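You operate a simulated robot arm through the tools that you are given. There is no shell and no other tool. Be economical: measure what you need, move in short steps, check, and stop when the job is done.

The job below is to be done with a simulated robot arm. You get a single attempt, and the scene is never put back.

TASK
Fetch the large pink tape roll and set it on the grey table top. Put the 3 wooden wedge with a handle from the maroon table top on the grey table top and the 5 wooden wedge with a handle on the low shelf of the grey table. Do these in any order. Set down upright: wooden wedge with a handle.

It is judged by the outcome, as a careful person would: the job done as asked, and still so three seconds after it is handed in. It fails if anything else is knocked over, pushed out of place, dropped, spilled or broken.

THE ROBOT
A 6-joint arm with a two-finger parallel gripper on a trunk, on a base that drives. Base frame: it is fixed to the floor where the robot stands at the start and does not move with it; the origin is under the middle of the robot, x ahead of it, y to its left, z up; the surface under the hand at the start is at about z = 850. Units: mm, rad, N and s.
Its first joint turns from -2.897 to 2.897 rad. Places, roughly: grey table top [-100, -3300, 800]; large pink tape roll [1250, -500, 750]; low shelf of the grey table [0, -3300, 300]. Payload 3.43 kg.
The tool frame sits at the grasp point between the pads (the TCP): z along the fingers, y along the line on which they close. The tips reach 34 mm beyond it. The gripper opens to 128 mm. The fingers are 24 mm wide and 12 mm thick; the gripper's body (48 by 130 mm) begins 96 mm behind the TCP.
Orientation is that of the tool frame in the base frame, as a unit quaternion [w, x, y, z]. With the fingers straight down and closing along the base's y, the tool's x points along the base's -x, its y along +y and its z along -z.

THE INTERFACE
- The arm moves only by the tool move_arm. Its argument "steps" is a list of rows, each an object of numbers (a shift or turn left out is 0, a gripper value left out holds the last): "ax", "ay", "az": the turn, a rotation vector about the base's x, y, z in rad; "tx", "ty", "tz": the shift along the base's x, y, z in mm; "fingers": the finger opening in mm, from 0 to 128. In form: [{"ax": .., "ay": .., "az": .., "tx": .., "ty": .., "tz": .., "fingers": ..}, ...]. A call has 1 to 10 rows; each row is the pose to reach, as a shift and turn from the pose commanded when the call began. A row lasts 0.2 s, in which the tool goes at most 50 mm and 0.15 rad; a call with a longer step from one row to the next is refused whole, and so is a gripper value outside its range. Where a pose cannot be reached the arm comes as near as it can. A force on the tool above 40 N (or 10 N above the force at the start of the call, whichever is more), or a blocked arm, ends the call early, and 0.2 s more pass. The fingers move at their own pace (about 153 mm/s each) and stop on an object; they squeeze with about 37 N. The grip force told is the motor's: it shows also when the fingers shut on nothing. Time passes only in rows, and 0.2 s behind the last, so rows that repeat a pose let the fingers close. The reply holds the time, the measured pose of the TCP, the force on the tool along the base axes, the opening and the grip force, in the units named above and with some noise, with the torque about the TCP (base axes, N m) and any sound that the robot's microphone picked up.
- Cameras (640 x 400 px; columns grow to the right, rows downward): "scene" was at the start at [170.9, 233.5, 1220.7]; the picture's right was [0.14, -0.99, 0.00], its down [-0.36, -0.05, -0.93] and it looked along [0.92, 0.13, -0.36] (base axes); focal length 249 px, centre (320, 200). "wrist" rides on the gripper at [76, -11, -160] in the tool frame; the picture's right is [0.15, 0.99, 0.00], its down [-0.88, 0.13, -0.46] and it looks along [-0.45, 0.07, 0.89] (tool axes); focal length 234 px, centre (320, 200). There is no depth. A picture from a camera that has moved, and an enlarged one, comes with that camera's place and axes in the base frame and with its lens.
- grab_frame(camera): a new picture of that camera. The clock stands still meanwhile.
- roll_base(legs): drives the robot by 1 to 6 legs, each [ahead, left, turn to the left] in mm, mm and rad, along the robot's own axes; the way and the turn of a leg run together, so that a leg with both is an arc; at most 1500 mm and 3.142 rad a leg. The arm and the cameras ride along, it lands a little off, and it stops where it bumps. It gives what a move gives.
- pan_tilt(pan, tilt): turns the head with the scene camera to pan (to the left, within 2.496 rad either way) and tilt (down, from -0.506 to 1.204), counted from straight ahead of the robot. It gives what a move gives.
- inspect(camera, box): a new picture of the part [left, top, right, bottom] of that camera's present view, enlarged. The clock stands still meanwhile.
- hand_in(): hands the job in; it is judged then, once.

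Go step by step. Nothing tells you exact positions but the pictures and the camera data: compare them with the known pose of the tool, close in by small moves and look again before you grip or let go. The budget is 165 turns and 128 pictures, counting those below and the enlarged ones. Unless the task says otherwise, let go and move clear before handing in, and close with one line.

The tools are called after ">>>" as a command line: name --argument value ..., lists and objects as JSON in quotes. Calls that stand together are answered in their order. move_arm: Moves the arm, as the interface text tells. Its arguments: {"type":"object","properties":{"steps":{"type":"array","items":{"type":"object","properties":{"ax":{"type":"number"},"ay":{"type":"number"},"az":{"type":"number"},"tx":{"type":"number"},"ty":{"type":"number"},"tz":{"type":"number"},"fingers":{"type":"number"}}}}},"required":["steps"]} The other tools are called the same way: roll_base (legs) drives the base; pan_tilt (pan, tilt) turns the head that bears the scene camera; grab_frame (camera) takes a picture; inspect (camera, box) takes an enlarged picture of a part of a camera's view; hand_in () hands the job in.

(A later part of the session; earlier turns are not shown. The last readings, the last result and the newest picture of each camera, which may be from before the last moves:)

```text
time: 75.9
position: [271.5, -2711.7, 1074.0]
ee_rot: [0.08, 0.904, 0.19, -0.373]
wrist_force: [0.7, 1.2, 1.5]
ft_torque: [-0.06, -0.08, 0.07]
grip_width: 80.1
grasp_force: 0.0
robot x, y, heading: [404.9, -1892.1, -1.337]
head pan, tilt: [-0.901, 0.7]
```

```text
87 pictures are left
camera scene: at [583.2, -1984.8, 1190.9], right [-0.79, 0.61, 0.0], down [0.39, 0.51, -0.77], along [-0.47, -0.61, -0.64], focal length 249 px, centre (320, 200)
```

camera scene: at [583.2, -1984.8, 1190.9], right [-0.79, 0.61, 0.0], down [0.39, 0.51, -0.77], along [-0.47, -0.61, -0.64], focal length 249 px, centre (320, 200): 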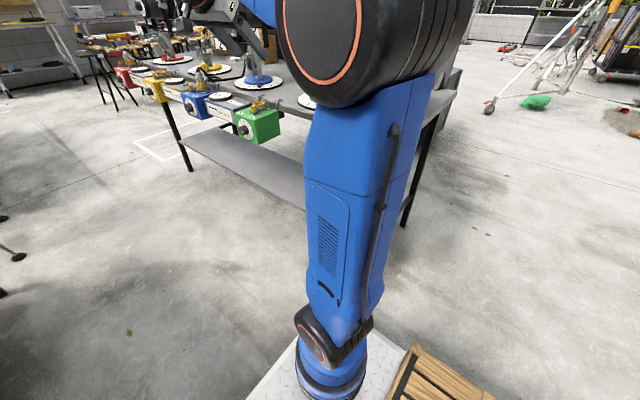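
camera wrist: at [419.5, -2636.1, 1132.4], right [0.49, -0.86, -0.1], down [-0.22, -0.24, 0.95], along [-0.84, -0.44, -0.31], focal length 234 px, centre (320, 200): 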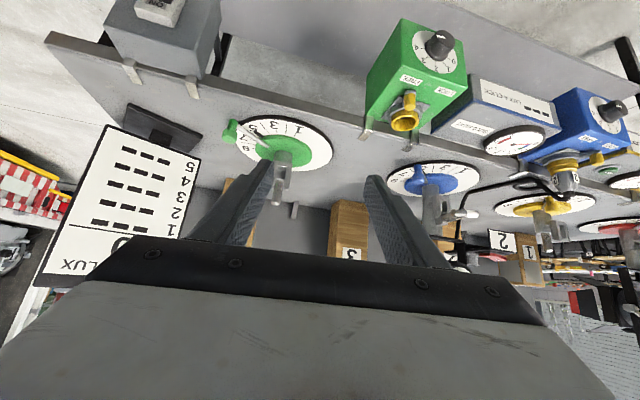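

Clear of everything below; I descend here to about z 480 in two calls.

>>> move_arm --steps '[{"tz": -48}, {"tz": -96}, {"tz": -144}, {"tz": -192}, {"tz": -240}, {"tz": -288}, {"tz": -336}, {"tz": -384}, {"tz": -432}, {"tz": -480}]'

>>> grab_frame --camera "wrist"

```text
time: 78.1
position: [273.3, -2710.7, 591.7]
ee_rot: [0.079, 0.904, 0.19, -0.374]
wrist_force: [-0.3, -0.3, 0.5]
ft_torque: [-0.02, 0.01, -0.02]
grip_width: 79.9
grasp_force: 0.1
robot x, y, heading: [407.0, -1898.7, -1.329]
head pan, tilt: [-0.901, 0.7]
```

```text
86 pictures are left
camera wrist: at [421.6, -2634.1, 652.0], right [0.49, -0.86, -0.1], down [-0.22, -0.24, 0.94], along [-0.84, -0.44, -0.31], focal length 234 px, centre (320, 200)
```

wrist: 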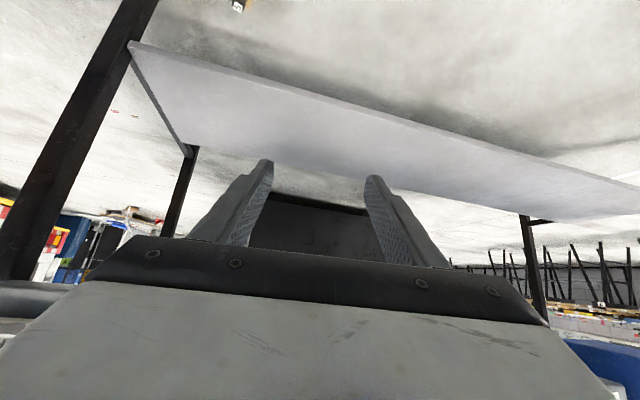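

Now diagonally down to the pregrasp pose above and behind the handle on the floor.

>>> move_arm --steps '[{"tz": -45}, {"tz": -90}, {"tz": -135, "tx": -10, "ty": 10}, {"tz": -175, "tx": -30, "ty": 30}, {"tz": -210, "tx": -52, "ty": 52}, {"tz": -245, "tx": -74, "ty": 74}, {"tz": -280, "tx": -96, "ty": 96}, {"tz": -315, "tx": -118, "ty": 118}, {"tz": -350, "tx": -140, "ty": 138}, {"tz": -385, "tx": -163, "ty": 156}]'

>>> grab_frame --camera "wrist"

```text
time: 80.3
position: [98.2, -2661.7, 327.3]
ee_rot: [0.034, 0.909, 0.201, -0.363]
wrist_force: [0.3, 0.2, 0.0]
ft_torque: [-0.04, 0.03, 0.02]
grip_width: 80.0
grasp_force: 0.1
out of reach, approached as far as the arm can: row 5, 6, 7, 8, 9, 10
robot x, y, heading: [402.5, -1894.1, -1.327]
head pan, tilt: [-0.901, 0.7]
```

```text
85 pictures are left
camera wrist: at [247.7, -2592.7, 395.4], right [0.48, -0.86, -0.18], down [-0.23, -0.33, 0.92], along [-0.85, -0.4, -0.35], focal length 234 px, centre (320, 200)
```

wrist: 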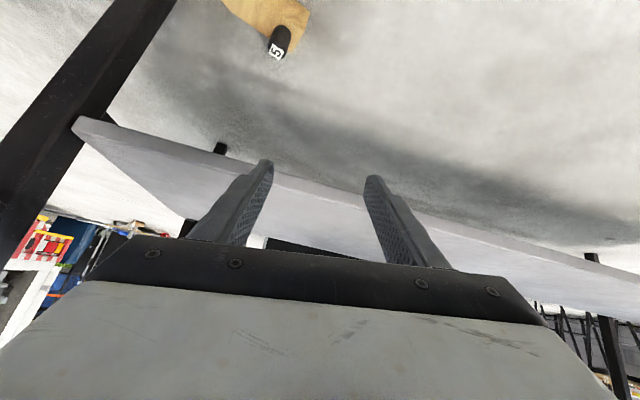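

That low pose with so much yaw offset is out of reach. I rise again, then set the tool yaw to the arm's own direction (about -2.34) before descending.

>>> move_arm --steps '[{"tz": 40, "tx": 20}, {"tz": 80, "tx": 50, "ty": -10}, {"tz": 120, "tx": 80, "ty": -20}, {"tz": 160, "tx": 110, "ty": -30}]'

```text
refused: row 2 steps farther than a row can; nothing moved
```

>>> move_arm --steps '[{"tz": 38, "tx": 20}, {"tz": 76, "tx": 45, "ty": -10}, {"tz": 114, "tx": 70, "ty": -20}, {"tz": 152, "tx": 95, "ty": -30}]'

```text
time: 81.3
position: [193.3, -2690.2, 479.4]
ee_rot: [0.032, 0.909, 0.199, -0.364]
wrist_force: [-0.6, 0.6, -0.3]
ft_torque: [-0.01, 0.05, 0.0]
grip_width: 80.1
grasp_force: 0.0
robot x, y, heading: [405.0, -1893.3, -1.328]
head pan, tilt: [-0.901, 0.7]
```

I correct the tool to yaw -2.34 with a level 45° pitch while staying at a safe height.

>>> move_arm --steps '[{"ax": -0.03, "ay": -0.005, "az": 0.135, "tx": -20, "ty": 5, "tz": -10}, {"ax": -0.064, "ay": -0.01, "az": 0.27, "tx": -40, "ty": 10, "tz": -20}, {"ax": -0.095, "ay": -0.015, "az": 0.406, "tx": -60, "ty": 15, "tz": -40}]'

>>> move_arm --steps '[{"tx": -30, "ty": 10, "tz": -35}, {"tx": -63, "ty": 25, "tz": -65}, {"tx": -70, "ty": 40, "tz": -108}]'

>>> grab_frame --camera "wrist"

```text
time: 82.1
position: [133.1, -2681.0, 447.0]
ee_rot: [0.145, 0.85, 0.364, -0.352]
wrist_force: [0.2, -0.4, 0.3]
ft_torque: [0.02, 0.0, -0.02]
grip_width: 79.9
grasp_force: 0.1
out of reach, approached as far as the arm can: row 3
robot x, y, heading: [403.7, -1894.2, -1.325]
head pan, tilt: [-0.901, 0.7]
```

```text
time: 82.9
position: [35.9, -2653.0, 366.2]
ee_rot: [0.111, 0.846, 0.382, -0.357]
wrist_force: [0.1, 0.2, 0.0]
ft_torque: [0.01, -0.05, -0.01]
grip_width: 80.1
grasp_force: 0.1
out of reach, approached as far as the arm can: row 1, 2, 3
robot x, y, heading: [402.3, -1894.5, -1.327]
head pan, tilt: [-0.901, 0.7]
```

```text
84 pictures are left
camera wrist: at [146.8, -2528.8, 430.3], right [0.78, -0.59, -0.18], down [-0.07, -0.38, 0.92], along [-0.62, -0.71, -0.34], focal length 234 px, centre (320, 200)
```

wrist: 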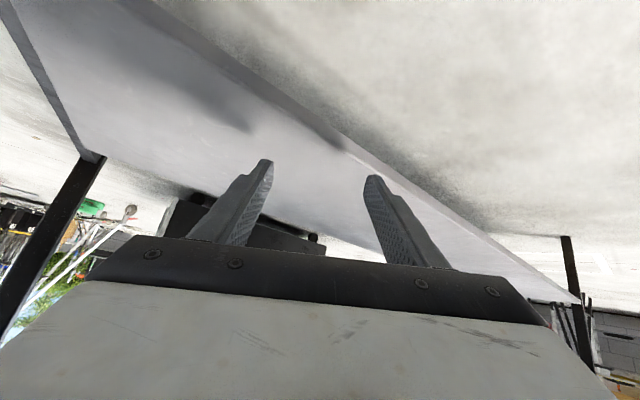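

The arm can't fold that much; the base must stand further off. I move it back 130 and left 100 and look again.

>>> roll_base --legs '[[-110, 100, 0]]'

>>> grab_frame --camera "wrist"

```text
time: 84.3
position: [106.4, -2516.6, 365.8]
ee_rot: [0.11, 0.846, 0.38, -0.357]
wrist_force: [0.5, 0.6, -0.4]
ft_torque: [0.01, 0.06, 0.0]
grip_width: 80.0
grasp_force: 0.0
robot x, y, heading: [475.9, -1762.0, -1.332]
head pan, tilt: [-0.901, 0.7]
```

```text
83 pictures are left
camera wrist: at [217.0, -2395.5, 430.0], right [0.78, -0.6, -0.18], down [-0.07, -0.38, 0.92], along [-0.62, -0.71, -0.34], focal length 234 px, centre (320, 200)
```

wrist: 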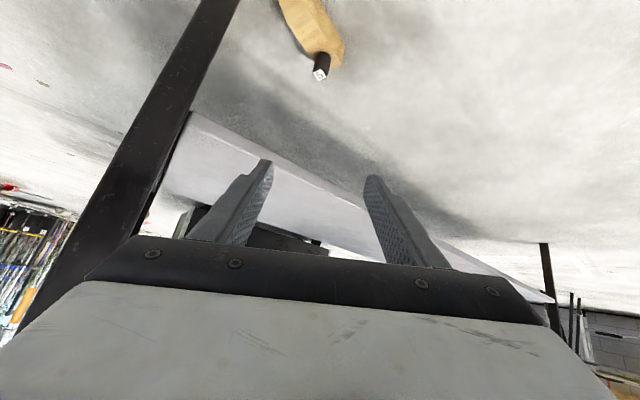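

The handle is straight ahead at (-24,-2606). I straighten the tool and go down to a pregrasp 60 mm back and up from it.

>>> move_arm --steps '[{"ax": -0.0766, "ay": -0.0454, "az": -0.0085, "tx": -13, "ty": -6, "tz": -38}, {"ax": -0.0766, "ay": -0.0454, "az": -0.0085, "tx": -26, "ty": -12, "tz": -76}, {"ax": -0.0766, "ay": -0.0454, "az": -0.0085, "tx": -39, "ty": -18, "tz": -114}, {"ax": -0.0766, "ay": -0.0454, "az": -0.0085, "tx": -52, "ty": -24, "tz": -152}, {"ax": -0.0766, "ay": -0.0454, "az": -0.0085, "tx": -65, "ty": -30, "tz": -190}, {"ax": -0.0766, "ay": -0.0454, "az": -0.0085, "tx": -78, "ty": -36, "tz": -227}]'

>>> grab_frame --camera "wrist"

>>> grab_frame --camera "scene"

```text
time: 85.7
position: [27.9, -2587.8, 149.9]
ee_rot: [0.091, 0.85, 0.371, -0.363]
wrist_force: [-0.1, -0.4, 0.3]
ft_torque: [0.07, 0.0, 0.0]
grip_width: 80.0
grasp_force: 0.1
out of reach, approached as far as the arm can: row 1, 2, 3, 4, 5, 6
robot x, y, heading: [478.6, -1761.0, -1.325]
head pan, tilt: [-0.901, 0.7]
```

```text
82 pictures are left
camera wrist: at [143.7, -2469.2, 214.9], right [0.76, -0.62, -0.21], down [-0.07, -0.4, 0.92], along [-0.65, -0.68, -0.34], focal length 234 px, centre (320, 200)
```

wrist: 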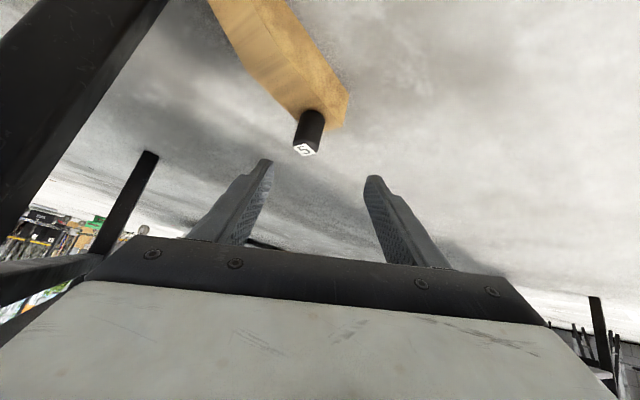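

```text
81 pictures are left
camera scene: at [654.2, -1852.0, 1190.8], right [-0.79, 0.61, 0.0], down [0.39, 0.51, -0.76], along [-0.47, -0.61, -0.64], focal length 249 px, centre (320, 200)
```

scene: 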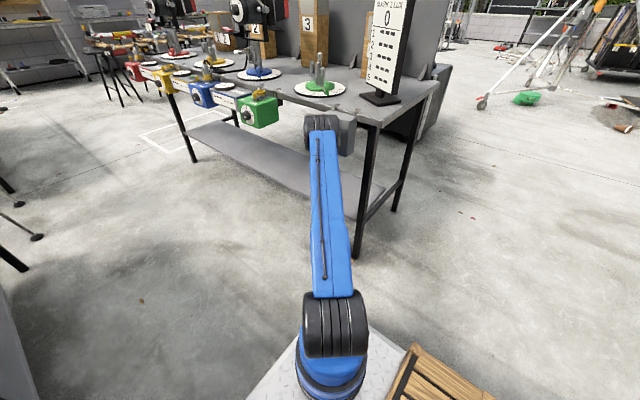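

The elbow is reaching far forward near the switch box; the arm needs more distance. I move the base away (left 120, back 60) and reassess.

>>> roll_base --legs '[[0, 120, 0], [-60, 0, 0]]'

>>> grab_frame --camera "wrist"

>>> grab_frame --camera "scene"

```text
time: 87.5
position: [130.9, -2499.1, 150.7]
ee_rot: [0.091, 0.85, 0.37, -0.363]
wrist_force: [-0.4, -0.3, -0.6]
ft_torque: [0.02, -0.02, -0.01]
grip_width: 79.7
grasp_force: 0.1
robot x, y, heading: [579.4, -1674.6, -1.33]
head pan, tilt: [-0.901, 0.7]
```

```text
80 pictures are left
camera wrist: at [245.4, -2381.6, 215.3], right [0.76, -0.62, -0.21], down [-0.07, -0.39, 0.92], along [-0.65, -0.68, -0.34], focal length 234 px, centre (320, 200)
```

wrist: 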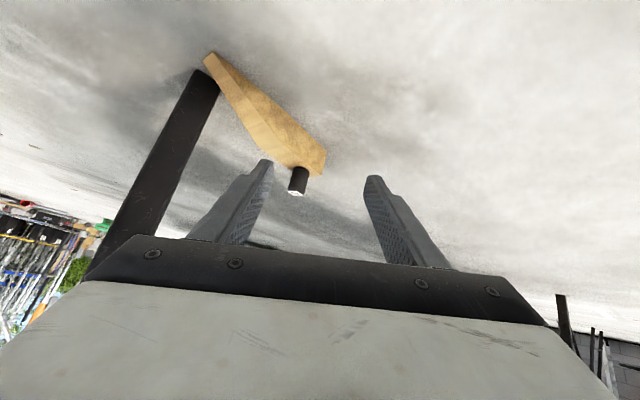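

```text
79 pictures are left
camera scene: at [756.9, -1765.5, 1190.8], right [-0.79, 0.61, 0.0], down [0.39, 0.51, -0.76], along [-0.47, -0.6, -0.64], focal length 249 px, centre (320, 200)
```

scene: 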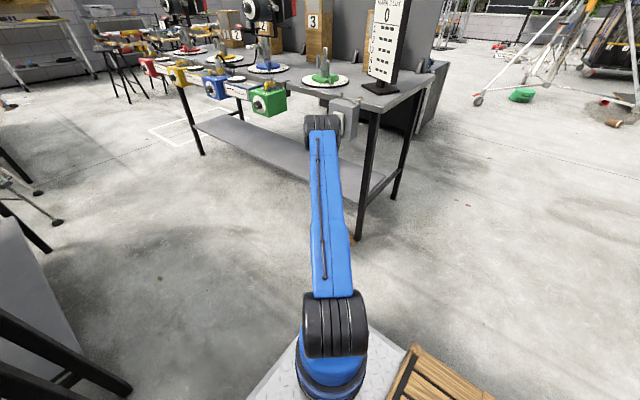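

I straighten the tool again and move to the pregrasp; the wrist view still puts the handle at (-22,-2606).

>>> move_arm --steps '[{"ax": -0.0977, "ay": -0.0633, "az": 0.0281}, {"ax": -0.0977, "ay": -0.0633, "az": 0.0281, "tx": -34, "ty": -18, "tz": -4}, {"ax": -0.0977, "ay": -0.0633, "az": 0.0281, "tx": -68, "ty": -36, "tz": -8}, {"ax": -0.0977, "ay": -0.0633, "az": 0.0281, "tx": -103, "ty": -54, "tz": -12}]'

>>> grab_frame --camera "wrist"

>>> grab_frame --camera "scene"

```text
time: 88.5
position: [51.0, -2587.3, 142.0]
ee_rot: [0.114, 0.858, 0.347, -0.361]
wrist_force: [-1.1, 0.2, -0.5]
ft_torque: [0.0, 0.03, 0.02]
grip_width: 80.1
grasp_force: 0.0
out of reach, approached as far as the arm can: row 1, 2, 3, 4
robot x, y, heading: [577.0, -1672.6, -1.331]
head pan, tilt: [-0.901, 0.7]
```

```text
78 pictures are left
camera wrist: at [168.5, -2469.3, 204.4], right [0.74, -0.65, -0.16], down [-0.11, -0.34, 0.93], along [-0.66, -0.68, -0.32], focal length 234 px, centre (320, 200)
```

wrist: 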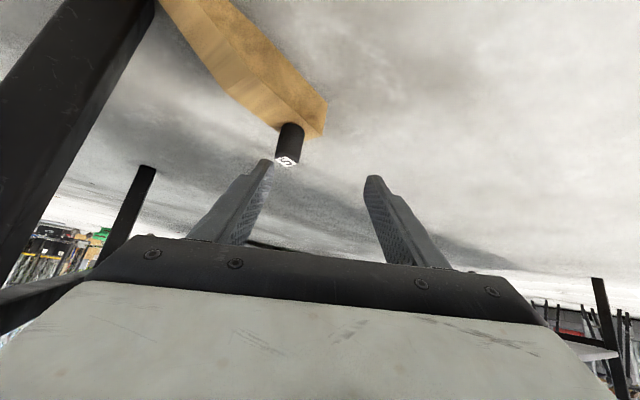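

```text
77 pictures are left
camera scene: at [757.0, -1765.3, 1190.8], right [-0.79, 0.61, 0.0], down [0.39, 0.51, -0.76], along [-0.47, -0.6, -0.64], focal length 249 px, centre (320, 200)
```

scene: 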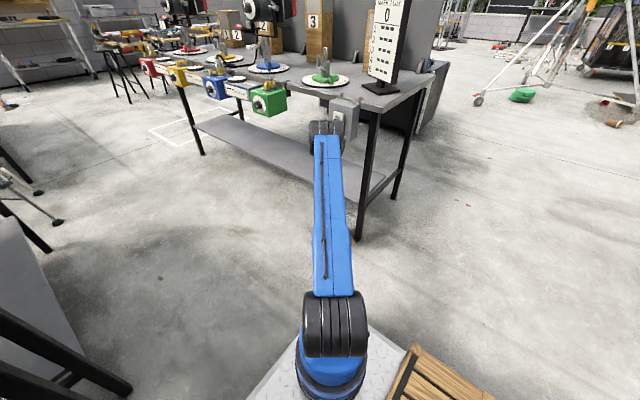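

The wrist can't bend so far outward with the forearm steep, so I need yet more distance. I move left 40 then back 170 with a check on the leg clearance.

>>> roll_base --legs '[[0, 50, 0], [-170, 0, 0]]'

>>> grab_frame --camera "wrist"

```text
time: 90.5
position: [56.9, -2404.7, 143.5]
ee_rot: [0.114, 0.859, 0.346, -0.36]
wrist_force: [0.1, 0.1, 0.1]
ft_torque: [0.0, -0.03, 0.04]
grip_width: 80.3
grasp_force: 0.1
robot x, y, heading: [582.0, -1494.1, -1.328]
head pan, tilt: [-0.901, 0.7]
```

```text
76 pictures are left
camera wrist: at [173.5, -2287.4, 204.3], right [0.74, -0.65, -0.16], down [-0.11, -0.34, 0.93], along [-0.66, -0.68, -0.33], focal length 234 px, centre (320, 200)
```

wrist: 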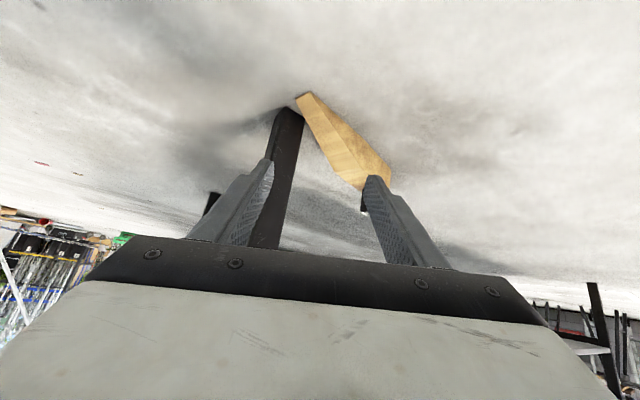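

Now the handle is at a radial distance of about 1.1 m. I align the tool along that direction and go to the pregrasp.

>>> move_arm --steps '[{"ax": -0.022, "ay": -0.016, "az": 0.1, "tx": -4, "ty": -20}, {"ax": -0.045, "ay": -0.0316, "az": 0.198, "tx": -12, "ty": -60}, {"ax": -0.045, "ay": -0.0316, "az": 0.198, "tx": -24, "ty": -100, "tz": -2}, {"ax": -0.045, "ay": -0.0316, "az": 0.198, "tx": -36, "ty": -141, "tz": -4}]'

>>> grab_frame --camera "wrist"

>>> grab_frame --camera "scene"

```text
time: 91.5
position: [62.6, -2573.0, 139.5]
ee_rot: [0.164, 0.841, 0.383, -0.345]
wrist_force: [0.7, 0.3, -0.2]
ft_torque: [-0.01, 0.03, 0.0]
grip_width: 80.0
grasp_force: 0.1
out of reach, approached as far as the arm can: row 1, 2, 3, 4
robot x, y, heading: [583.9, -1492.0, -1.331]
head pan, tilt: [-0.901, 0.7]
```

```text
75 pictures are left
camera wrist: at [164.0, -2440.2, 199.2], right [0.82, -0.57, -0.09], down [-0.11, -0.31, 0.95], along [-0.57, -0.76, -0.31], focal length 234 px, centre (320, 200)
```

wrist: 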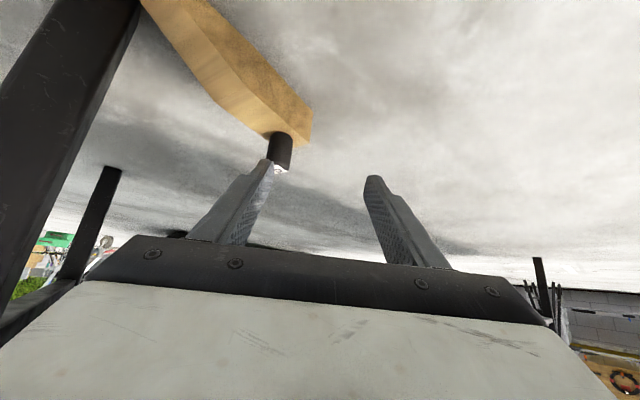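

```text
74 pictures are left
camera scene: at [764.4, -1585.9, 1190.8], right [-0.79, 0.61, 0.0], down [0.4, 0.51, -0.76], along [-0.47, -0.6, -0.64], focal length 249 px, centre (320, 200)
```

scene: 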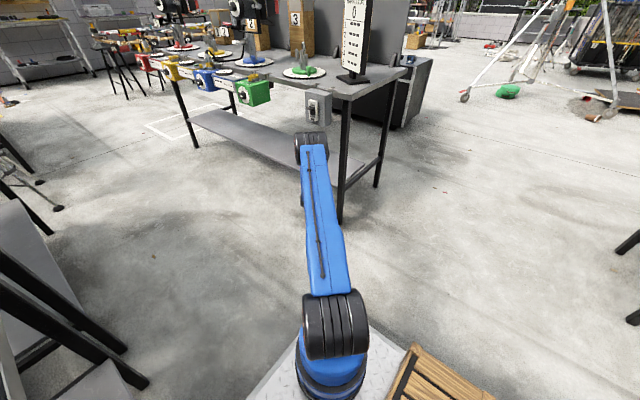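

The arm seems stuck at a joint limit inherited from the earlier poses, so I pull it back and up to a relaxed pose and restore the tool orientation there.

>>> move_arm --steps '[{"tx": 25, "ty": 36, "tz": 10}, {"tx": 50, "ty": 72, "tz": 25}, {"tx": 70, "ty": 105, "tz": 55}, {"tx": 85, "ty": 130, "tz": 95}, {"tx": 100, "ty": 150, "tz": 135}, {"tx": 107, "ty": 155, "tz": 180}, {"tx": 107, "ty": 155, "tz": 225}, {"tx": 107, "ty": 155, "tz": 270}, {"tx": 107, "ty": 155, "tz": 315}, {"tx": 107, "ty": 155, "tz": 360}]'

```text
time: 93.7
position: [167.3, -2418.0, 497.2]
ee_rot: [0.163, 0.842, 0.381, -0.346]
wrist_force: [-0.1, -0.9, -0.6]
ft_torque: [0.0, 0.04, -0.03]
grip_width: 79.9
grasp_force: 0.1
out of reach, approached as far as the arm can: row 1, 2, 3, 4, 5, 6, 7
robot x, y, heading: [584.4, -1493.8, -1.329]
head pan, tilt: [-0.901, 0.7]
```

The orientation is good now (45° pitch, yaw -2.28). I descend in small stages, watching for the reach limit.

>>> move_arm --steps '[{"tx": -25, "ty": -20, "tz": -25}, {"tx": -50, "ty": -40, "tz": -55}, {"tx": -75, "ty": -58, "tz": -85}, {"tx": -87, "ty": -70, "tz": -120}]'

>>> grab_frame --camera "scene"

```text
time: 94.7
position: [80.2, -2489.6, 378.7]
ee_rot: [0.162, 0.842, 0.381, -0.347]
wrist_force: [-0.3, 0.1, -0.2]
ft_torque: [0.02, -0.08, 0.01]
grip_width: 80.0
grasp_force: 0.0
robot x, y, heading: [584.3, -1494.1, -1.331]
head pan, tilt: [-0.901, 0.7]
```

```text
73 pictures are left
camera scene: at [764.5, -1585.7, 1190.8], right [-0.79, 0.61, 0.0], down [0.4, 0.51, -0.76], along [-0.47, -0.6, -0.64], focal length 249 px, centre (320, 200)
```

scene: 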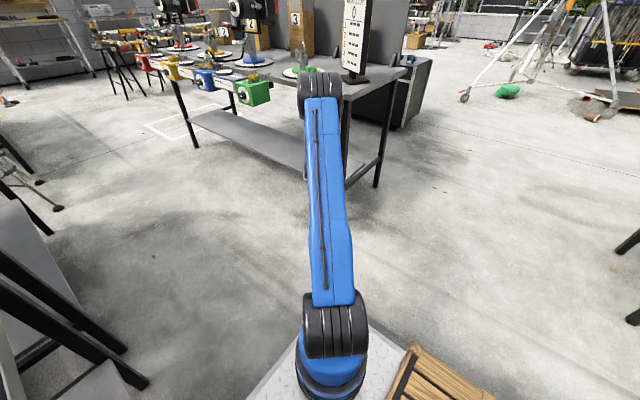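

Fine so far. I continue down toward the handle.

>>> move_arm --steps '[{"tx": -12, "ty": -10, "tz": -40}, {"tx": -24, "ty": -20, "tz": -80}, {"tx": -36, "ty": -32, "tz": -120}]'

```text
time: 95.5
position: [59.6, -2529.4, 260.2]
ee_rot: [0.161, 0.847, 0.369, -0.347]
wrist_force: [-0.4, 0.2, 1.0]
ft_torque: [0.07, 0.01, -0.02]
grip_width: 79.9
grasp_force: 0.0
out of reach, approached as far as the arm can: row 1, 2, 3
robot x, y, heading: [585.3, -1494.4, -1.331]
head pan, tilt: [-0.901, 0.7]
```

45° is not reachable at floor level, so I'll use 30° from vertical, which should still do for the shelf. I rise a little and turn the tool steeper.

>>> move_arm --steps '[{"tx": 8, "ty": 10, "tz": 40}, {"tx": 16, "ty": 20, "tz": 80}, {"tx": 24, "ty": 30, "tz": 120}, {"tx": 24, "ty": 30, "tz": 140}]'

```text
time: 96.5
position: [81.7, -2497.9, 396.8]
ee_rot: [0.163, 0.842, 0.382, -0.345]
wrist_force: [0.1, -0.5, -0.3]
ft_torque: [-0.02, -0.01, 0.0]
grip_width: 80.2
grasp_force: 0.0
out of reach, approached as far as the arm can: row 1
robot x, y, heading: [583.5, -1490.9, -1.333]
head pan, tilt: [-0.901, 0.7]
```

>>> move_arm --steps '[{"ax": 0.1, "ay": -0.085}, {"ax": 0.199, "ay": -0.17}, {"ax": 0.199, "ay": -0.17, "tx": -10, "ty": -10, "tz": -40}, {"ax": 0.199, "ay": -0.17, "tx": -20, "ty": -20, "tz": -80}, {"ax": 0.199, "ay": -0.17, "tx": -30, "ty": -28, "tz": -120}, {"ax": 0.199, "ay": -0.17, "tx": -40, "ty": -36, "tz": -160}]'

>>> grab_frame --camera "wrist"

```text
time: 97.9
position: [41.3, -2536.6, 238.8]
ee_rot: [0.112, 0.879, 0.399, -0.234]
wrist_force: [0.4, 0.1, 1.5]
ft_torque: [0.05, -0.04, 0.02]
grip_width: 80.0
grasp_force: 0.2
out of reach, approached as far as the arm can: row 2, 3
robot x, y, heading: [583.4, -1491.7, -1.331]
head pan, tilt: [-0.901, 0.7]
```

```text
72 pictures are left
camera wrist: at [128.2, -2419.6, 339.3], right [0.83, -0.56, -0.06], down [-0.26, -0.48, 0.84], along [-0.49, -0.68, -0.54], focal length 234 px, centre (320, 200)
```

wrist: 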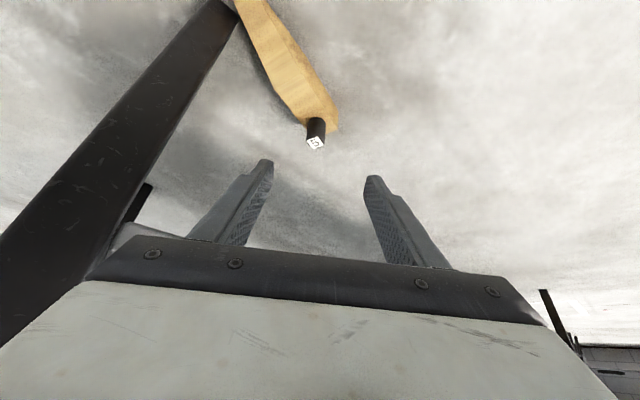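

The handle is confirmed at (-23,-2608). I approach along the tool axis and stop short of gripping to look.

>>> move_arm --steps '[{"tx": -16, "ty": -17, "tz": -43}, {"tx": -32, "ty": -33, "tz": -87}, {"tx": -45, "ty": -48, "tz": -121}, {"tx": -57, "ty": -62, "tz": -153}]'

>>> inspect --camera "wrist" --box '[200, 60, 440, 260]'

```text
time: 98.9
position: [-17.1, -2598.0, 88.0]
ee_rot: [0.112, 0.879, 0.399, -0.234]
wrist_force: [0.5, -0.4, 1.1]
ft_torque: [0.07, -0.08, 0.01]
grip_width: 79.7
grasp_force: 0.1
robot x, y, heading: [583.5, -1495.1, -1.334]
head pan, tilt: [-0.901, 0.7]
```

```text
2.00 times, centred on (320, 160) of wrist
camera zoom: at [71.2, -2481.1, 187.3], right [0.83, -0.55, -0.06], down [-0.26, -0.48, 0.84], along [-0.49, -0.68, -0.54], focal length 468 px, centre (320, 280)
```

zoom: 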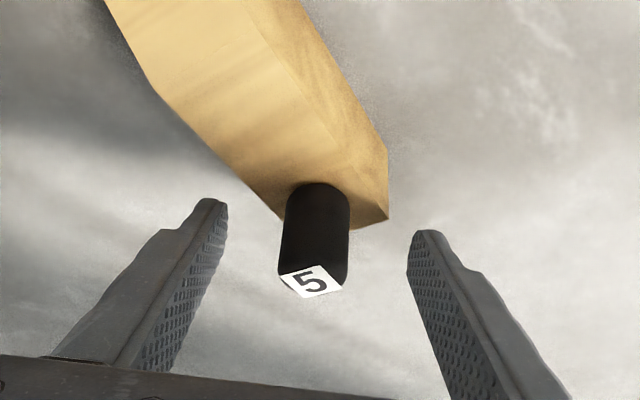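

Well centred. I nudge in a few mm and close on the handle.

>>> move_arm --steps '[{"tx": -3, "ty": -5, "tz": -3}, {"tx": -3, "ty": -5, "tz": -3, "fingers": 10}, {"tx": -3, "ty": -5, "tz": -3, "fingers": 10}, {"tx": -3, "ty": -5, "tz": -3, "fingers": 10}, {"tx": -3, "ty": -5, "tz": 5, "fingers": 10}]'

>>> inspect --camera "wrist" --box '[200, 60, 440, 260]'

```text
time: 100.1
position: [-17.7, -2601.2, 89.6]
ee_rot: [0.111, 0.88, 0.399, -0.234]
wrist_force: [0.7, -0.1, -2.0]
ft_torque: [-0.08, 0.04, 0.0]
grip_width: 27.1
grasp_force: 36.9
robot x, y, heading: [585.6, -1491.5, -1.326]
head pan, tilt: [-0.901, 0.7]
```

```text
2.00 times, centred on (320, 160) of wrist
camera zoom: at [69.8, -2484.8, 191.3], right [0.83, -0.55, -0.06], down [-0.26, -0.48, 0.84], along [-0.49, -0.68, -0.55], focal length 468 px, centre (320, 280)
```

zoom: 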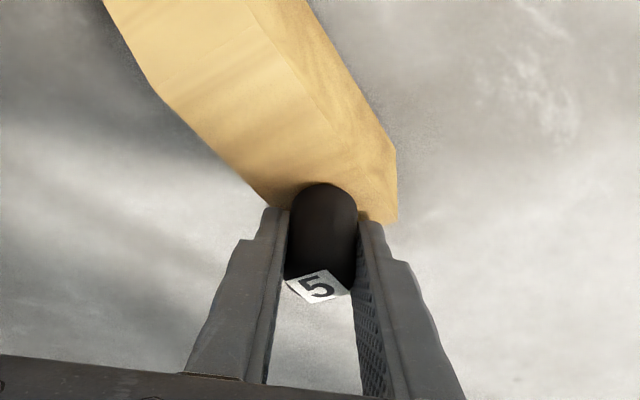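

The wedge is gripped again. I draw it out from under the shelf edge, raise it, and look.

>>> move_arm --steps '[{"tx": 15, "ty": 4, "tz": 15}, {"tx": 45, "ty": 15, "tz": 25}, {"tx": 80, "ty": 30, "tz": 35}, {"tx": 115, "ty": 45, "tz": 45}, {"tx": 150, "ty": 60, "tz": 60}]'

>>> grab_frame --camera "wrist"

```text
time: 101.3
position: [132.0, -2540.2, 149.0]
ee_rot: [0.111, 0.882, 0.394, -0.232]
wrist_force: [0.2, -0.2, -1.8]
ft_torque: [-0.07, 0.04, 0.0]
grip_width: 26.8
grasp_force: 36.9
robot x, y, heading: [583.8, -1495.6, -1.335]
head pan, tilt: [-0.901, 0.7]
```

```text
69 pictures are left
camera wrist: at [219.3, -2423.7, 250.1], right [0.82, -0.56, -0.06], down [-0.27, -0.48, 0.83], along [-0.5, -0.67, -0.55], focal length 234 px, centre (320, 200)
```

wrist: 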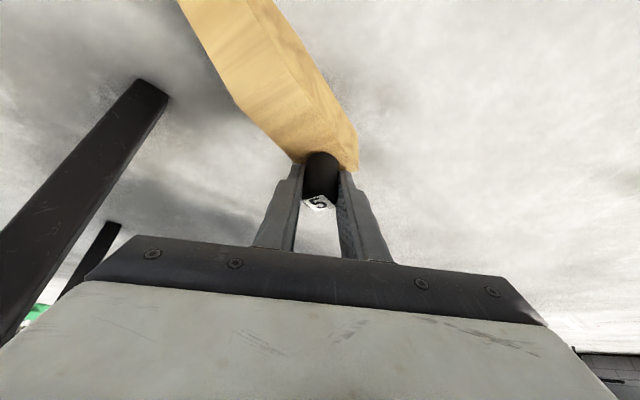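

Held well. I drive back into the open area north of the grey table and over to its end, where there is room to approach the shelf end-on.

>>> roll_base --legs '[[-500, 0, 0], [0, -800, 0]]'

>>> pan_tilt --pan -0.3 --tilt 0.55

>>> grab_frame --camera "scene"

```text
time: 108.1
position: [-745.7, -2258.1, 149.1]
ee_rot: [0.111, 0.878, 0.403, -0.232]
wrist_force: [-0.2, -0.8, -1.9]
ft_torque: [-0.07, 0.0, -0.01]
grip_width: 27.1
grasp_force: 36.9
robot x, y, heading: [-305.8, -1206.7, -1.316]
head pan, tilt: [-0.901, 0.7]
```

```text
time: 109.1
position: [-745.3, -2257.3, 149.6]
ee_rot: [0.112, 0.878, 0.404, -0.232]
wrist_force: [0.1, 0.2, -1.9]
ft_torque: [-0.08, 0.03, 0.01]
grip_width: 27.2
grasp_force: 36.8
robot x, y, heading: [-304.3, -1205.8, -1.321]
head pan, tilt: [-0.3, 0.55]
```

```text
68 pictures are left
camera scene: at [-77.8, -1318.0, 1204.0], right [-1.0, 0.05, 0.0], down [0.03, 0.52, -0.85], along [-0.04, -0.85, -0.52], focal length 249 px, centre (320, 200)
```

scene: 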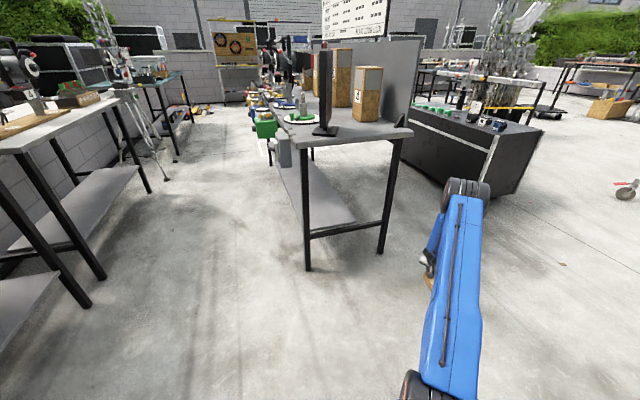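

I zoom in on the table's north end to measure the rail, shelf end and top overhang.

>>> inspect --camera "scene" --box '[240, 110, 440, 280]'

```text
2.35 times, centred on (340, 195) of scene
camera zoom: at [-77.8, -1318.0, 1204.0], right [-1.0, 0.05, 0.0], down [0.03, 0.52, -0.85], along [-0.04, -0.85, -0.52], focal length 586 px, centre (273, 212)
```

zoom: 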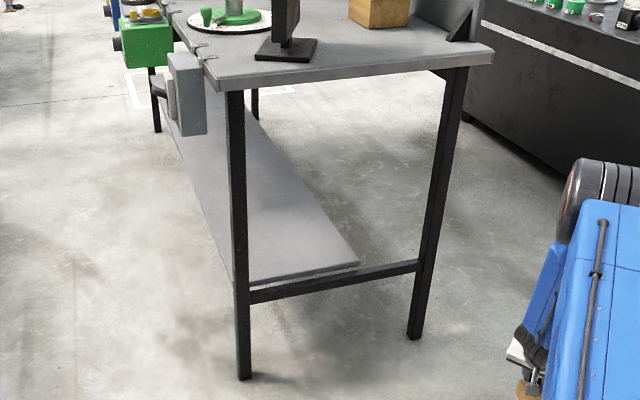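

The north end has no overhang and the shelf starts flush with the legs, so an end-on approach works. The wedge now points backward relative to the tool, so I set it down here on the open floor to regrasp it turned.

>>> move_arm --steps '[{"tz": -30}, {"tz": -55}, {"tz": -62}, {"tz": -65}, {"tz": -67}]'

>>> grab_frame --camera "wrist"

```text
time: 110.3
position: [-746.0, -2258.0, 83.0]
ee_rot: [0.112, 0.878, 0.403, -0.233]
wrist_force: [1.0, -1.7, 2.6]
ft_torque: [0.72, 0.05, -0.08]
grip_width: 26.8
grasp_force: 37.1
robot x, y, heading: [-305.0, -1203.9, -1.324]
head pan, tilt: [-0.3, 0.55]
```

```text
66 pictures are left
camera wrist: at [-659.7, -2140.1, 183.6], right [0.84, -0.55, -0.06], down [-0.25, -0.49, 0.84], along [-0.49, -0.68, -0.54], focal length 234 px, centre (320, 200)
```

wrist: 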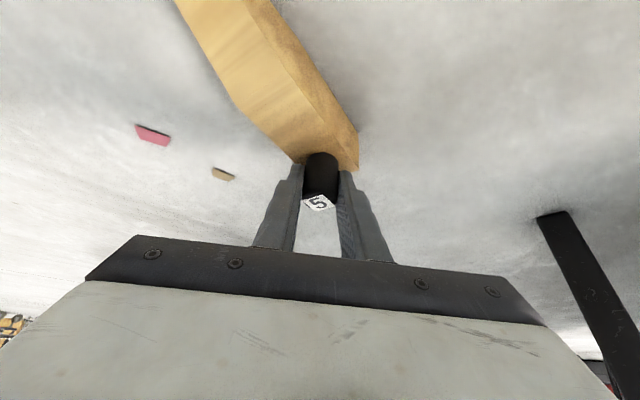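

It is on the floor. I release, back off along the tool axis and bring the tool vertical above the handle.

>>> move_arm --steps '[{"fingers": 80}, {"fingers": 80}, {"tx": 16, "ty": 19, "tz": 43}, {"tx": 32, "ty": 38, "tz": 87}, {"tx": 13, "ty": 15, "tz": 90, "ax": 0.101, "ay": -0.0835}, {"tx": 5, "ty": 5, "tz": 92, "ax": 0.202, "ay": -0.167}, {"tx": 0, "ty": -2, "tz": 92, "ax": 0.303, "ay": -0.2505}, {"tx": -6, "ty": -8, "tz": 92, "ax": 0.404, "ay": -0.334}]'

>>> grab_frame --camera "wrist"

```text
refused: row 4 steps farther than a row can; nothing moved
```

```text
65 pictures are left
camera wrist: at [-659.7, -2140.1, 183.6], right [0.84, -0.55, -0.06], down [-0.25, -0.49, 0.84], along [-0.49, -0.68, -0.54], focal length 234 px, centre (320, 200)
```

wrist: 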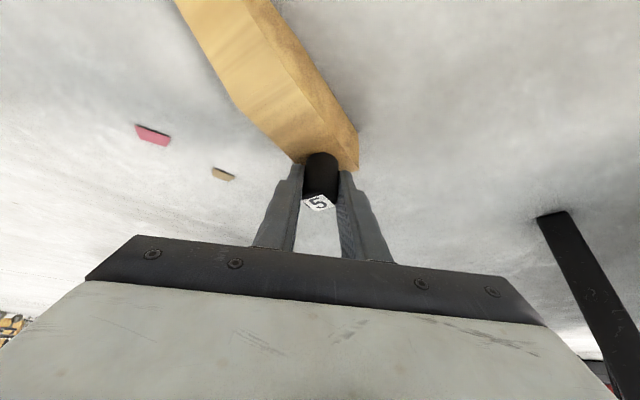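

>>> move_arm --steps '[{"fingers": 80}, {"fingers": 80}, {"tx": 15, "ty": 18, "tz": 40}, {"tx": 29, "ty": 35, "tz": 79}, {"tx": 13, "ty": 15, "tz": 90, "ax": 0.101, "ay": -0.0835}, {"tx": 5, "ty": 5, "tz": 92, "ax": 0.202, "ay": -0.167}, {"tx": 0, "ty": -2, "tz": 92, "ax": 0.303, "ay": -0.2505}, {"tx": -6, "ty": -8, "tz": 92, "ax": 0.404, "ay": -0.334}]'

>>> grab_frame --camera "wrist"

```text
time: 112.3
position: [-818.8, -2242.1, 186.4]
ee_rot: [-0.111, 0.861, 0.488, -0.093]
wrist_force: [0.3, 0.8, 0.6]
ft_torque: [0.0, 0.01, 0.0]
grip_width: 79.9
grasp_force: 0.0
out of reach, approached as far as the arm can: row 5, 6
robot x, y, heading: [-305.6, -1204.4, -1.317]
head pan, tilt: [-0.3, 0.55]
stopped in row 8: the arm was blocked; the commanded pose is now the measured one
```

```text
64 pictures are left
camera wrist: at [-746.7, -2188.0, 338.1], right [0.88, -0.37, -0.28], down [-0.22, -0.87, 0.45], along [-0.41, -0.33, -0.85], focal length 234 px, centre (320, 200)
```

wrist: 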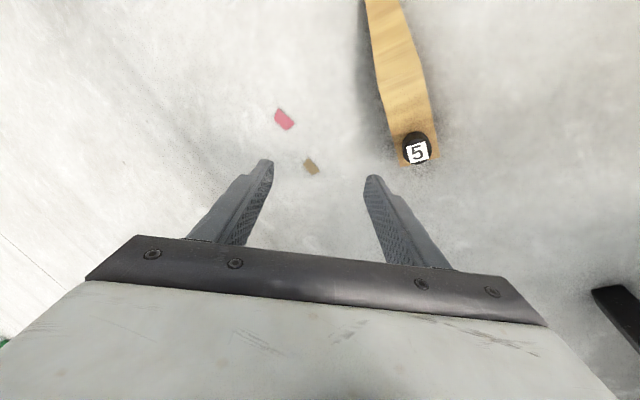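

The arm made an odd sideways excursion and reports being blocked; I look before doing anything else.

>>> pan_tilt --pan -0.7 --tilt 0.7

>>> grab_frame --camera "scene"

```text
time: 113.2
position: [-818.9, -2241.0, 185.6]
ee_rot: [-0.11, 0.861, 0.488, -0.093]
wrist_force: [0.4, -0.2, 0.5]
ft_torque: [0.0, -0.02, -0.01]
grip_width: 80.2
grasp_force: 0.0
robot x, y, heading: [-305.6, -1205.7, -1.328]
head pan, tilt: [-0.7, 0.7]
```

```text
63 pictures are left
camera scene: at [-109.8, -1304.6, 1190.9], right [-0.9, 0.43, 0.0], down [0.28, 0.58, -0.77], along [-0.33, -0.69, -0.64], focal length 249 px, centre (320, 200)
```

scene: 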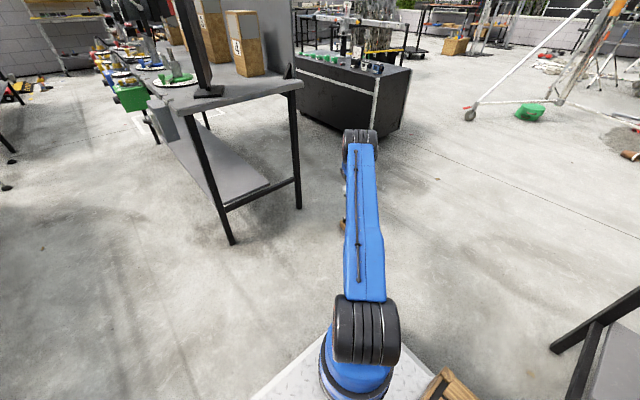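

Nothing is touched; it's a joint-limit tangle while tilting. I raise the hand and bring it vertical gradually.

>>> move_arm --steps '[{"tz": 45}, {"tz": 90, "ax": -0.03, "ay": -0.09}, {"tz": 135, "ax": -0.066, "ay": -0.18}, {"tz": 180, "ax": -0.1, "ay": -0.271}, {"tz": 225, "ax": -0.1, "ay": -0.271}, {"tz": 225, "ax": -0.1, "ay": -0.271}]'

>>> grab_frame --camera "wrist"

```text
time: 114.6
position: [-821.7, -2239.7, 411.9]
ee_rot: [0.0, 0.871, 0.491, 0.0]
wrist_force: [0.6, -0.2, -0.9]
ft_torque: [0.0, 0.03, 0.02]
grip_width: 79.9
grasp_force: 0.1
robot x, y, heading: [-304.8, -1207.8, -1.319]
head pan, tilt: [-0.7, 0.7]
```

```text
62 pictures are left
camera wrist: at [-790.8, -2170.1, 571.2], right [0.92, -0.38, 0.0], down [-0.34, -0.82, 0.46], along [-0.17, -0.42, -0.89], focal length 234 px, centre (320, 200)
```

wrist: 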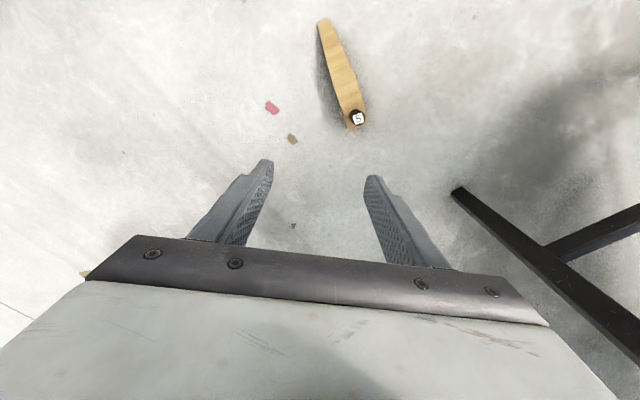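

The tool is vertical and relaxed. Handle at (-747,-2262) with its tip pointing to +y; I descend vertically onto it.

>>> move_arm --steps '[{"tx": 25, "ty": -7, "tz": -40}, {"tx": 50, "ty": -15, "tz": -80}, {"tx": 75, "ty": -22, "tz": -120}, {"tx": 75, "ty": -22, "tz": -165}, {"tx": 75, "ty": -22, "tz": -210}, {"tx": 75, "ty": -22, "tz": -250}]'

>>> inspect --camera "wrist" --box '[200, 60, 440, 260]'

```text
time: 116.0
position: [-743.5, -2262.0, 162.7]
ee_rot: [0.0, 0.87, 0.493, 0.0]
wrist_force: [-0.2, -1.5, 0.5]
ft_torque: [0.06, -0.01, -0.01]
grip_width: 79.8
grasp_force: 0.1
robot x, y, heading: [-305.9, -1201.4, -1.32]
head pan, tilt: [-0.7, 0.7]
```

```text
2.00 times, centred on (320, 160) of wrist
camera zoom: at [-712.4, -2192.7, 322.6], right [0.92, -0.38, 0.0], down [-0.34, -0.82, 0.46], along [-0.18, -0.42, -0.89], focal length 468 px, centre (320, 280)
```

zoom: 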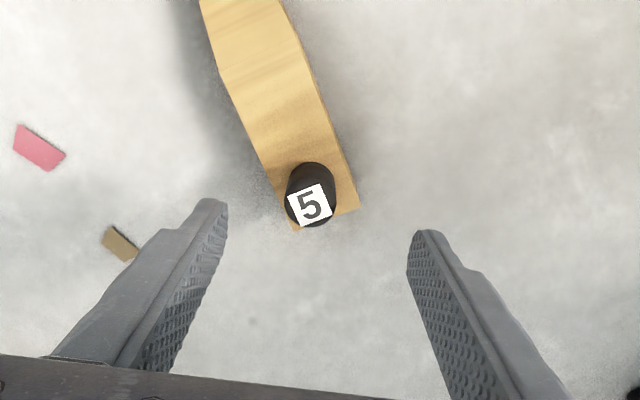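

Nearly centred; I go down, grip, and lift.

>>> move_arm --steps '[{"tx": -5, "ty": -1, "tz": -45}, {"tx": -5, "ty": -1, "tz": -81}, {"tx": -5, "ty": -1, "tz": -81, "fingers": 10}, {"tx": -5, "ty": -1, "tz": -81, "fingers": 10}, {"tx": -5, "ty": -1, "tz": -81, "fingers": 10}, {"tx": -5, "ty": -1, "tz": -50}, {"tx": -5, "ty": -1, "tz": -10}]'

```text
time: 117.6
position: [-747.7, -2263.3, 148.0]
ee_rot: [0.0, 0.87, 0.492, 0.001]
wrist_force: [-0.2, -0.8, -3.1]
ft_torque: [-0.17, 0.12, -0.02]
grip_width: 44.4
grasp_force: 36.8
robot x, y, heading: [-302.7, -1208.4, -1.319]
head pan, tilt: [-0.7, 0.7]
```

The grip width is 44 mm, so it may hold the block rather than the handle; I look.

>>> grab_frame --camera "wrist"

```text
60 pictures are left
camera wrist: at [-717.5, -2194.2, 308.5], right [0.92, -0.38, 0.0], down [-0.34, -0.82, 0.45], along [-0.17, -0.42, -0.89], focal length 234 px, centre (320, 200)
```

wrist: 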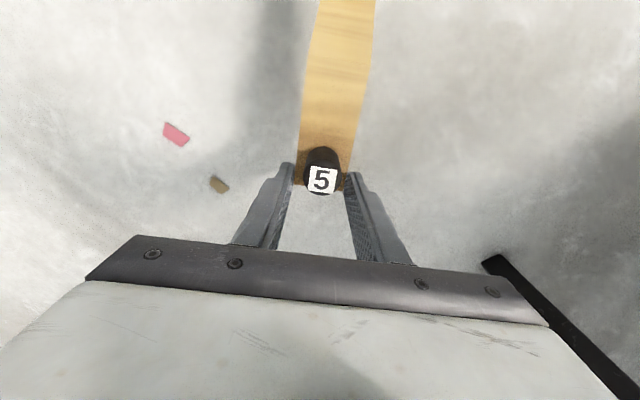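

It holds the block squarely by its sides, a firm grip. I turn it by 2.2 rad about the vertical while moving a little outward.

>>> move_arm --steps '[{"az": 0.147, "tx": -6, "ty": -10}, {"az": 0.294, "tx": -12, "ty": -20}, {"az": 0.441, "tx": -18, "ty": -30}, {"az": 0.588, "tx": -24, "ty": -40}, {"az": 0.735, "tx": -30, "ty": -50}, {"az": 0.882, "tx": -36, "ty": -60}, {"az": 1.029, "tx": -42, "ty": -70}, {"az": 1.176, "tx": -48, "ty": -80}, {"az": 1.323, "tx": -54, "ty": -95}, {"az": 1.47, "tx": -60, "ty": -108}]'

>>> move_arm --steps '[{"az": 0.147}, {"az": 0.294}, {"az": 0.441}, {"az": 0.588}, {"az": 0.73}]'

>>> grab_frame --camera "wrist"

```text
time: 119.8
position: [-809.6, -2372.4, 150.9]
ee_rot: [0.0, 0.314, 0.949, 0.0]
wrist_force: [0.1, -0.4, -1.7]
ft_torque: [-0.02, -0.06, 0.0]
grip_width: 44.3
grasp_force: 37.1
robot x, y, heading: [-304.8, -1209.3, -1.324]
head pan, tilt: [-0.7, 0.7]
```

```text
time: 121.0
position: [-809.3, -2372.9, 150.6]
ee_rot: [0.0, -0.045, 0.999, -0.001]
wrist_force: [0.6, 0.6, -2.0]
ft_torque: [0.01, -0.09, -0.01]
grip_width: 44.0
grasp_force: 37.4
robot x, y, heading: [-307.0, -1201.1, -1.322]
head pan, tilt: [-0.7, 0.7]
```

```text
59 pictures are left
camera wrist: at [-883.0, -2391.2, 309.9], right [-0.24, 0.97, 0.0], down [0.87, 0.21, 0.46], along [0.44, 0.11, -0.89], focal length 234 px, centre (320, 200)
```

wrist: 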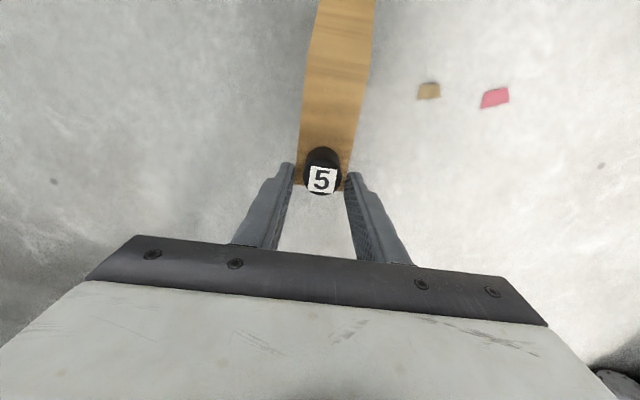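

Rotation fine. I set it down on the floor here, release and rise.

>>> move_arm --steps '[{"tz": -35}, {"tz": -60}, {"tz": -66}, {"tz": -68.5}, {"tz": -68.5, "fingers": 90}, {"tz": -68.5, "fingers": 90}, {"tz": -30}, {"tz": 15}, {"tz": 60}]'

>>> move_arm --steps '[{"az": -0.147, "tz": 20}, {"az": -0.294, "tz": 40}, {"az": -0.441, "tz": 60}, {"az": -0.588, "tz": 80}, {"az": -0.735, "tz": 100}, {"az": -0.882, "tz": 120}, {"az": -1.029, "tz": 140}, {"az": -1.176, "tz": 160}, {"az": -1.323, "tz": 180}, {"az": -1.47, "tz": 200}]'

>>> move_arm --steps '[{"az": -0.147}, {"az": -0.294}, {"az": -0.441}, {"az": -0.588}, {"az": -0.735}]'

>>> grab_frame --camera "wrist"

```text
time: 123.0
position: [-808.2, -2372.2, 210.2]
ee_rot: [0.001, -0.045, 0.999, 0.001]
wrist_force: [0.3, -0.3, -0.5]
ft_torque: [-0.02, 0.02, -0.02]
grip_width: 90.2
grasp_force: 0.1
robot x, y, heading: [-302.7, -1204.0, -1.321]
head pan, tilt: [-0.7, 0.7]
```

```text
time: 125.2
position: [-808.4, -2372.4, 410.3]
ee_rot: [0.0, 0.637, 0.771, 0.0]
wrist_force: [0.1, 0.1, -0.6]
ft_torque: [-0.01, 0.01, 0.03]
grip_width: 89.6
grasp_force: 0.0
robot x, y, heading: [-304.7, -1205.6, -1.322]
head pan, tilt: [-0.7, 0.7]
```

```text
time: 126.4
position: [-809.5, -2374.6, 410.8]
ee_rot: [0.0, 0.872, 0.489, 0.0]
wrist_force: [-0.5, -0.4, 0.4]
ft_torque: [-0.02, -0.04, 0.0]
grip_width: 90.2
grasp_force: 0.1
robot x, y, heading: [-303.5, -1209.5, -1.324]
head pan, tilt: [-0.7, 0.7]
```

```text
58 pictures are left
camera wrist: at [-779.2, -2303.6, 571.3], right [0.92, -0.39, 0.0], down [-0.35, -0.82, 0.46], along [-0.18, -0.42, -0.89], focal length 234 px, centre (320, 200)
```

wrist: 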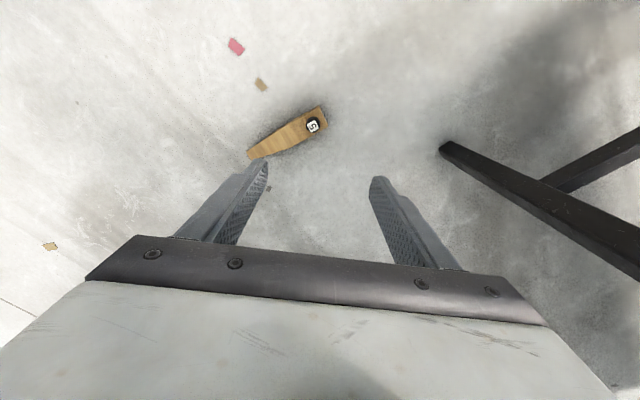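

The wedge stands with its tip now to the forward right. I tilt the tool to 30° and go to the pregrasp.

>>> move_arm --steps '[{"ax": -0.112, "ay": 0.068, "tx": 5, "ty": 10, "fingers": 80}, {"ax": -0.224, "ay": 0.137, "tx": 10, "ty": 20}, {"ax": -0.336, "ay": 0.205, "tx": 15, "ty": 30, "tz": -20}, {"ax": -0.447, "ay": 0.2735, "tx": 20, "ty": 40, "tz": -60}, {"ax": -0.447, "ay": 0.2735, "tx": 26, "ty": 48, "tz": -105}, {"ax": -0.447, "ay": 0.2735, "tx": 26, "ty": 48, "tz": -150}, {"ax": -0.447, "ay": 0.2735, "tx": 26, "ty": 48, "tz": -195}, {"ax": -0.447, "ay": 0.2735, "tx": 26, "ty": 48, "tz": -240}]'

>>> inspect --camera "wrist" --box '[200, 60, 440, 260]'

```text
time: 128.2
position: [-783.7, -2326.1, 172.6]
ee_rot: [0.127, 0.842, 0.474, -0.226]
wrist_force: [0.3, -0.3, 1.4]
ft_torque: [0.09, -0.02, 0.02]
grip_width: 79.8
grasp_force: 0.1
robot x, y, heading: [-308.0, -1205.0, -1.32]
head pan, tilt: [-0.7, 0.7]
```

```text
2.00 times, centred on (320, 160) of wrist
camera zoom: at [-717.2, -2197.0, 273.1], right [0.91, -0.4, -0.08], down [-0.16, -0.52, 0.84], along [-0.38, -0.75, -0.54], focal length 468 px, centre (320, 280)
```

zoom: 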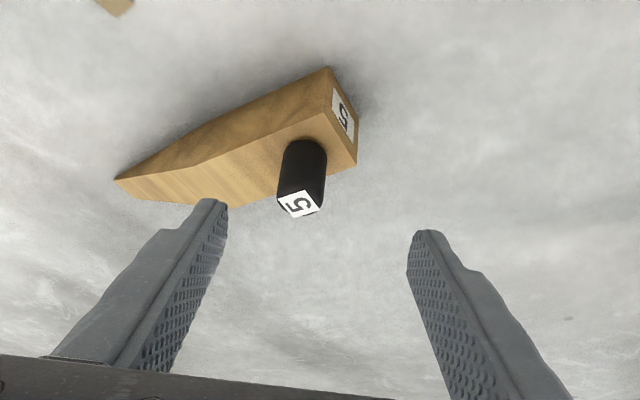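

I approach the handle along the tool axis, correcting a few mm sideways.

>>> move_arm --steps '[{"tx": -18, "ty": -15, "tz": -29}, {"tx": -27, "ty": -29, "tz": -58}, {"tx": -36, "ty": -43, "tz": -86}]'

>>> inspect --camera "wrist" --box '[200, 60, 440, 260]'

```text
time: 129.0
position: [-818.1, -2366.5, 85.9]
ee_rot: [0.125, 0.842, 0.473, -0.226]
wrist_force: [-0.3, 0.2, 0.7]
ft_torque: [0.07, -0.03, -0.01]
grip_width: 80.0
grasp_force: 0.0
robot x, y, heading: [-304.7, -1202.4, -1.32]
head pan, tilt: [-0.7, 0.7]
```

```text
2.00 times, centred on (320, 160) of wrist
camera zoom: at [-750.7, -2237.4, 185.7], right [0.91, -0.4, -0.08], down [-0.16, -0.52, 0.84], along [-0.38, -0.75, -0.54], focal length 468 px, centre (320, 280)
```

zoom: 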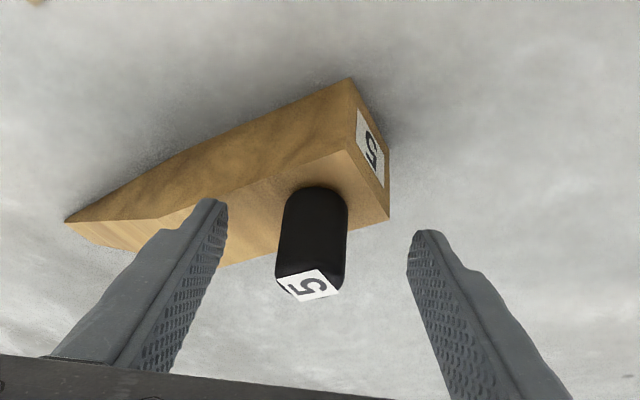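

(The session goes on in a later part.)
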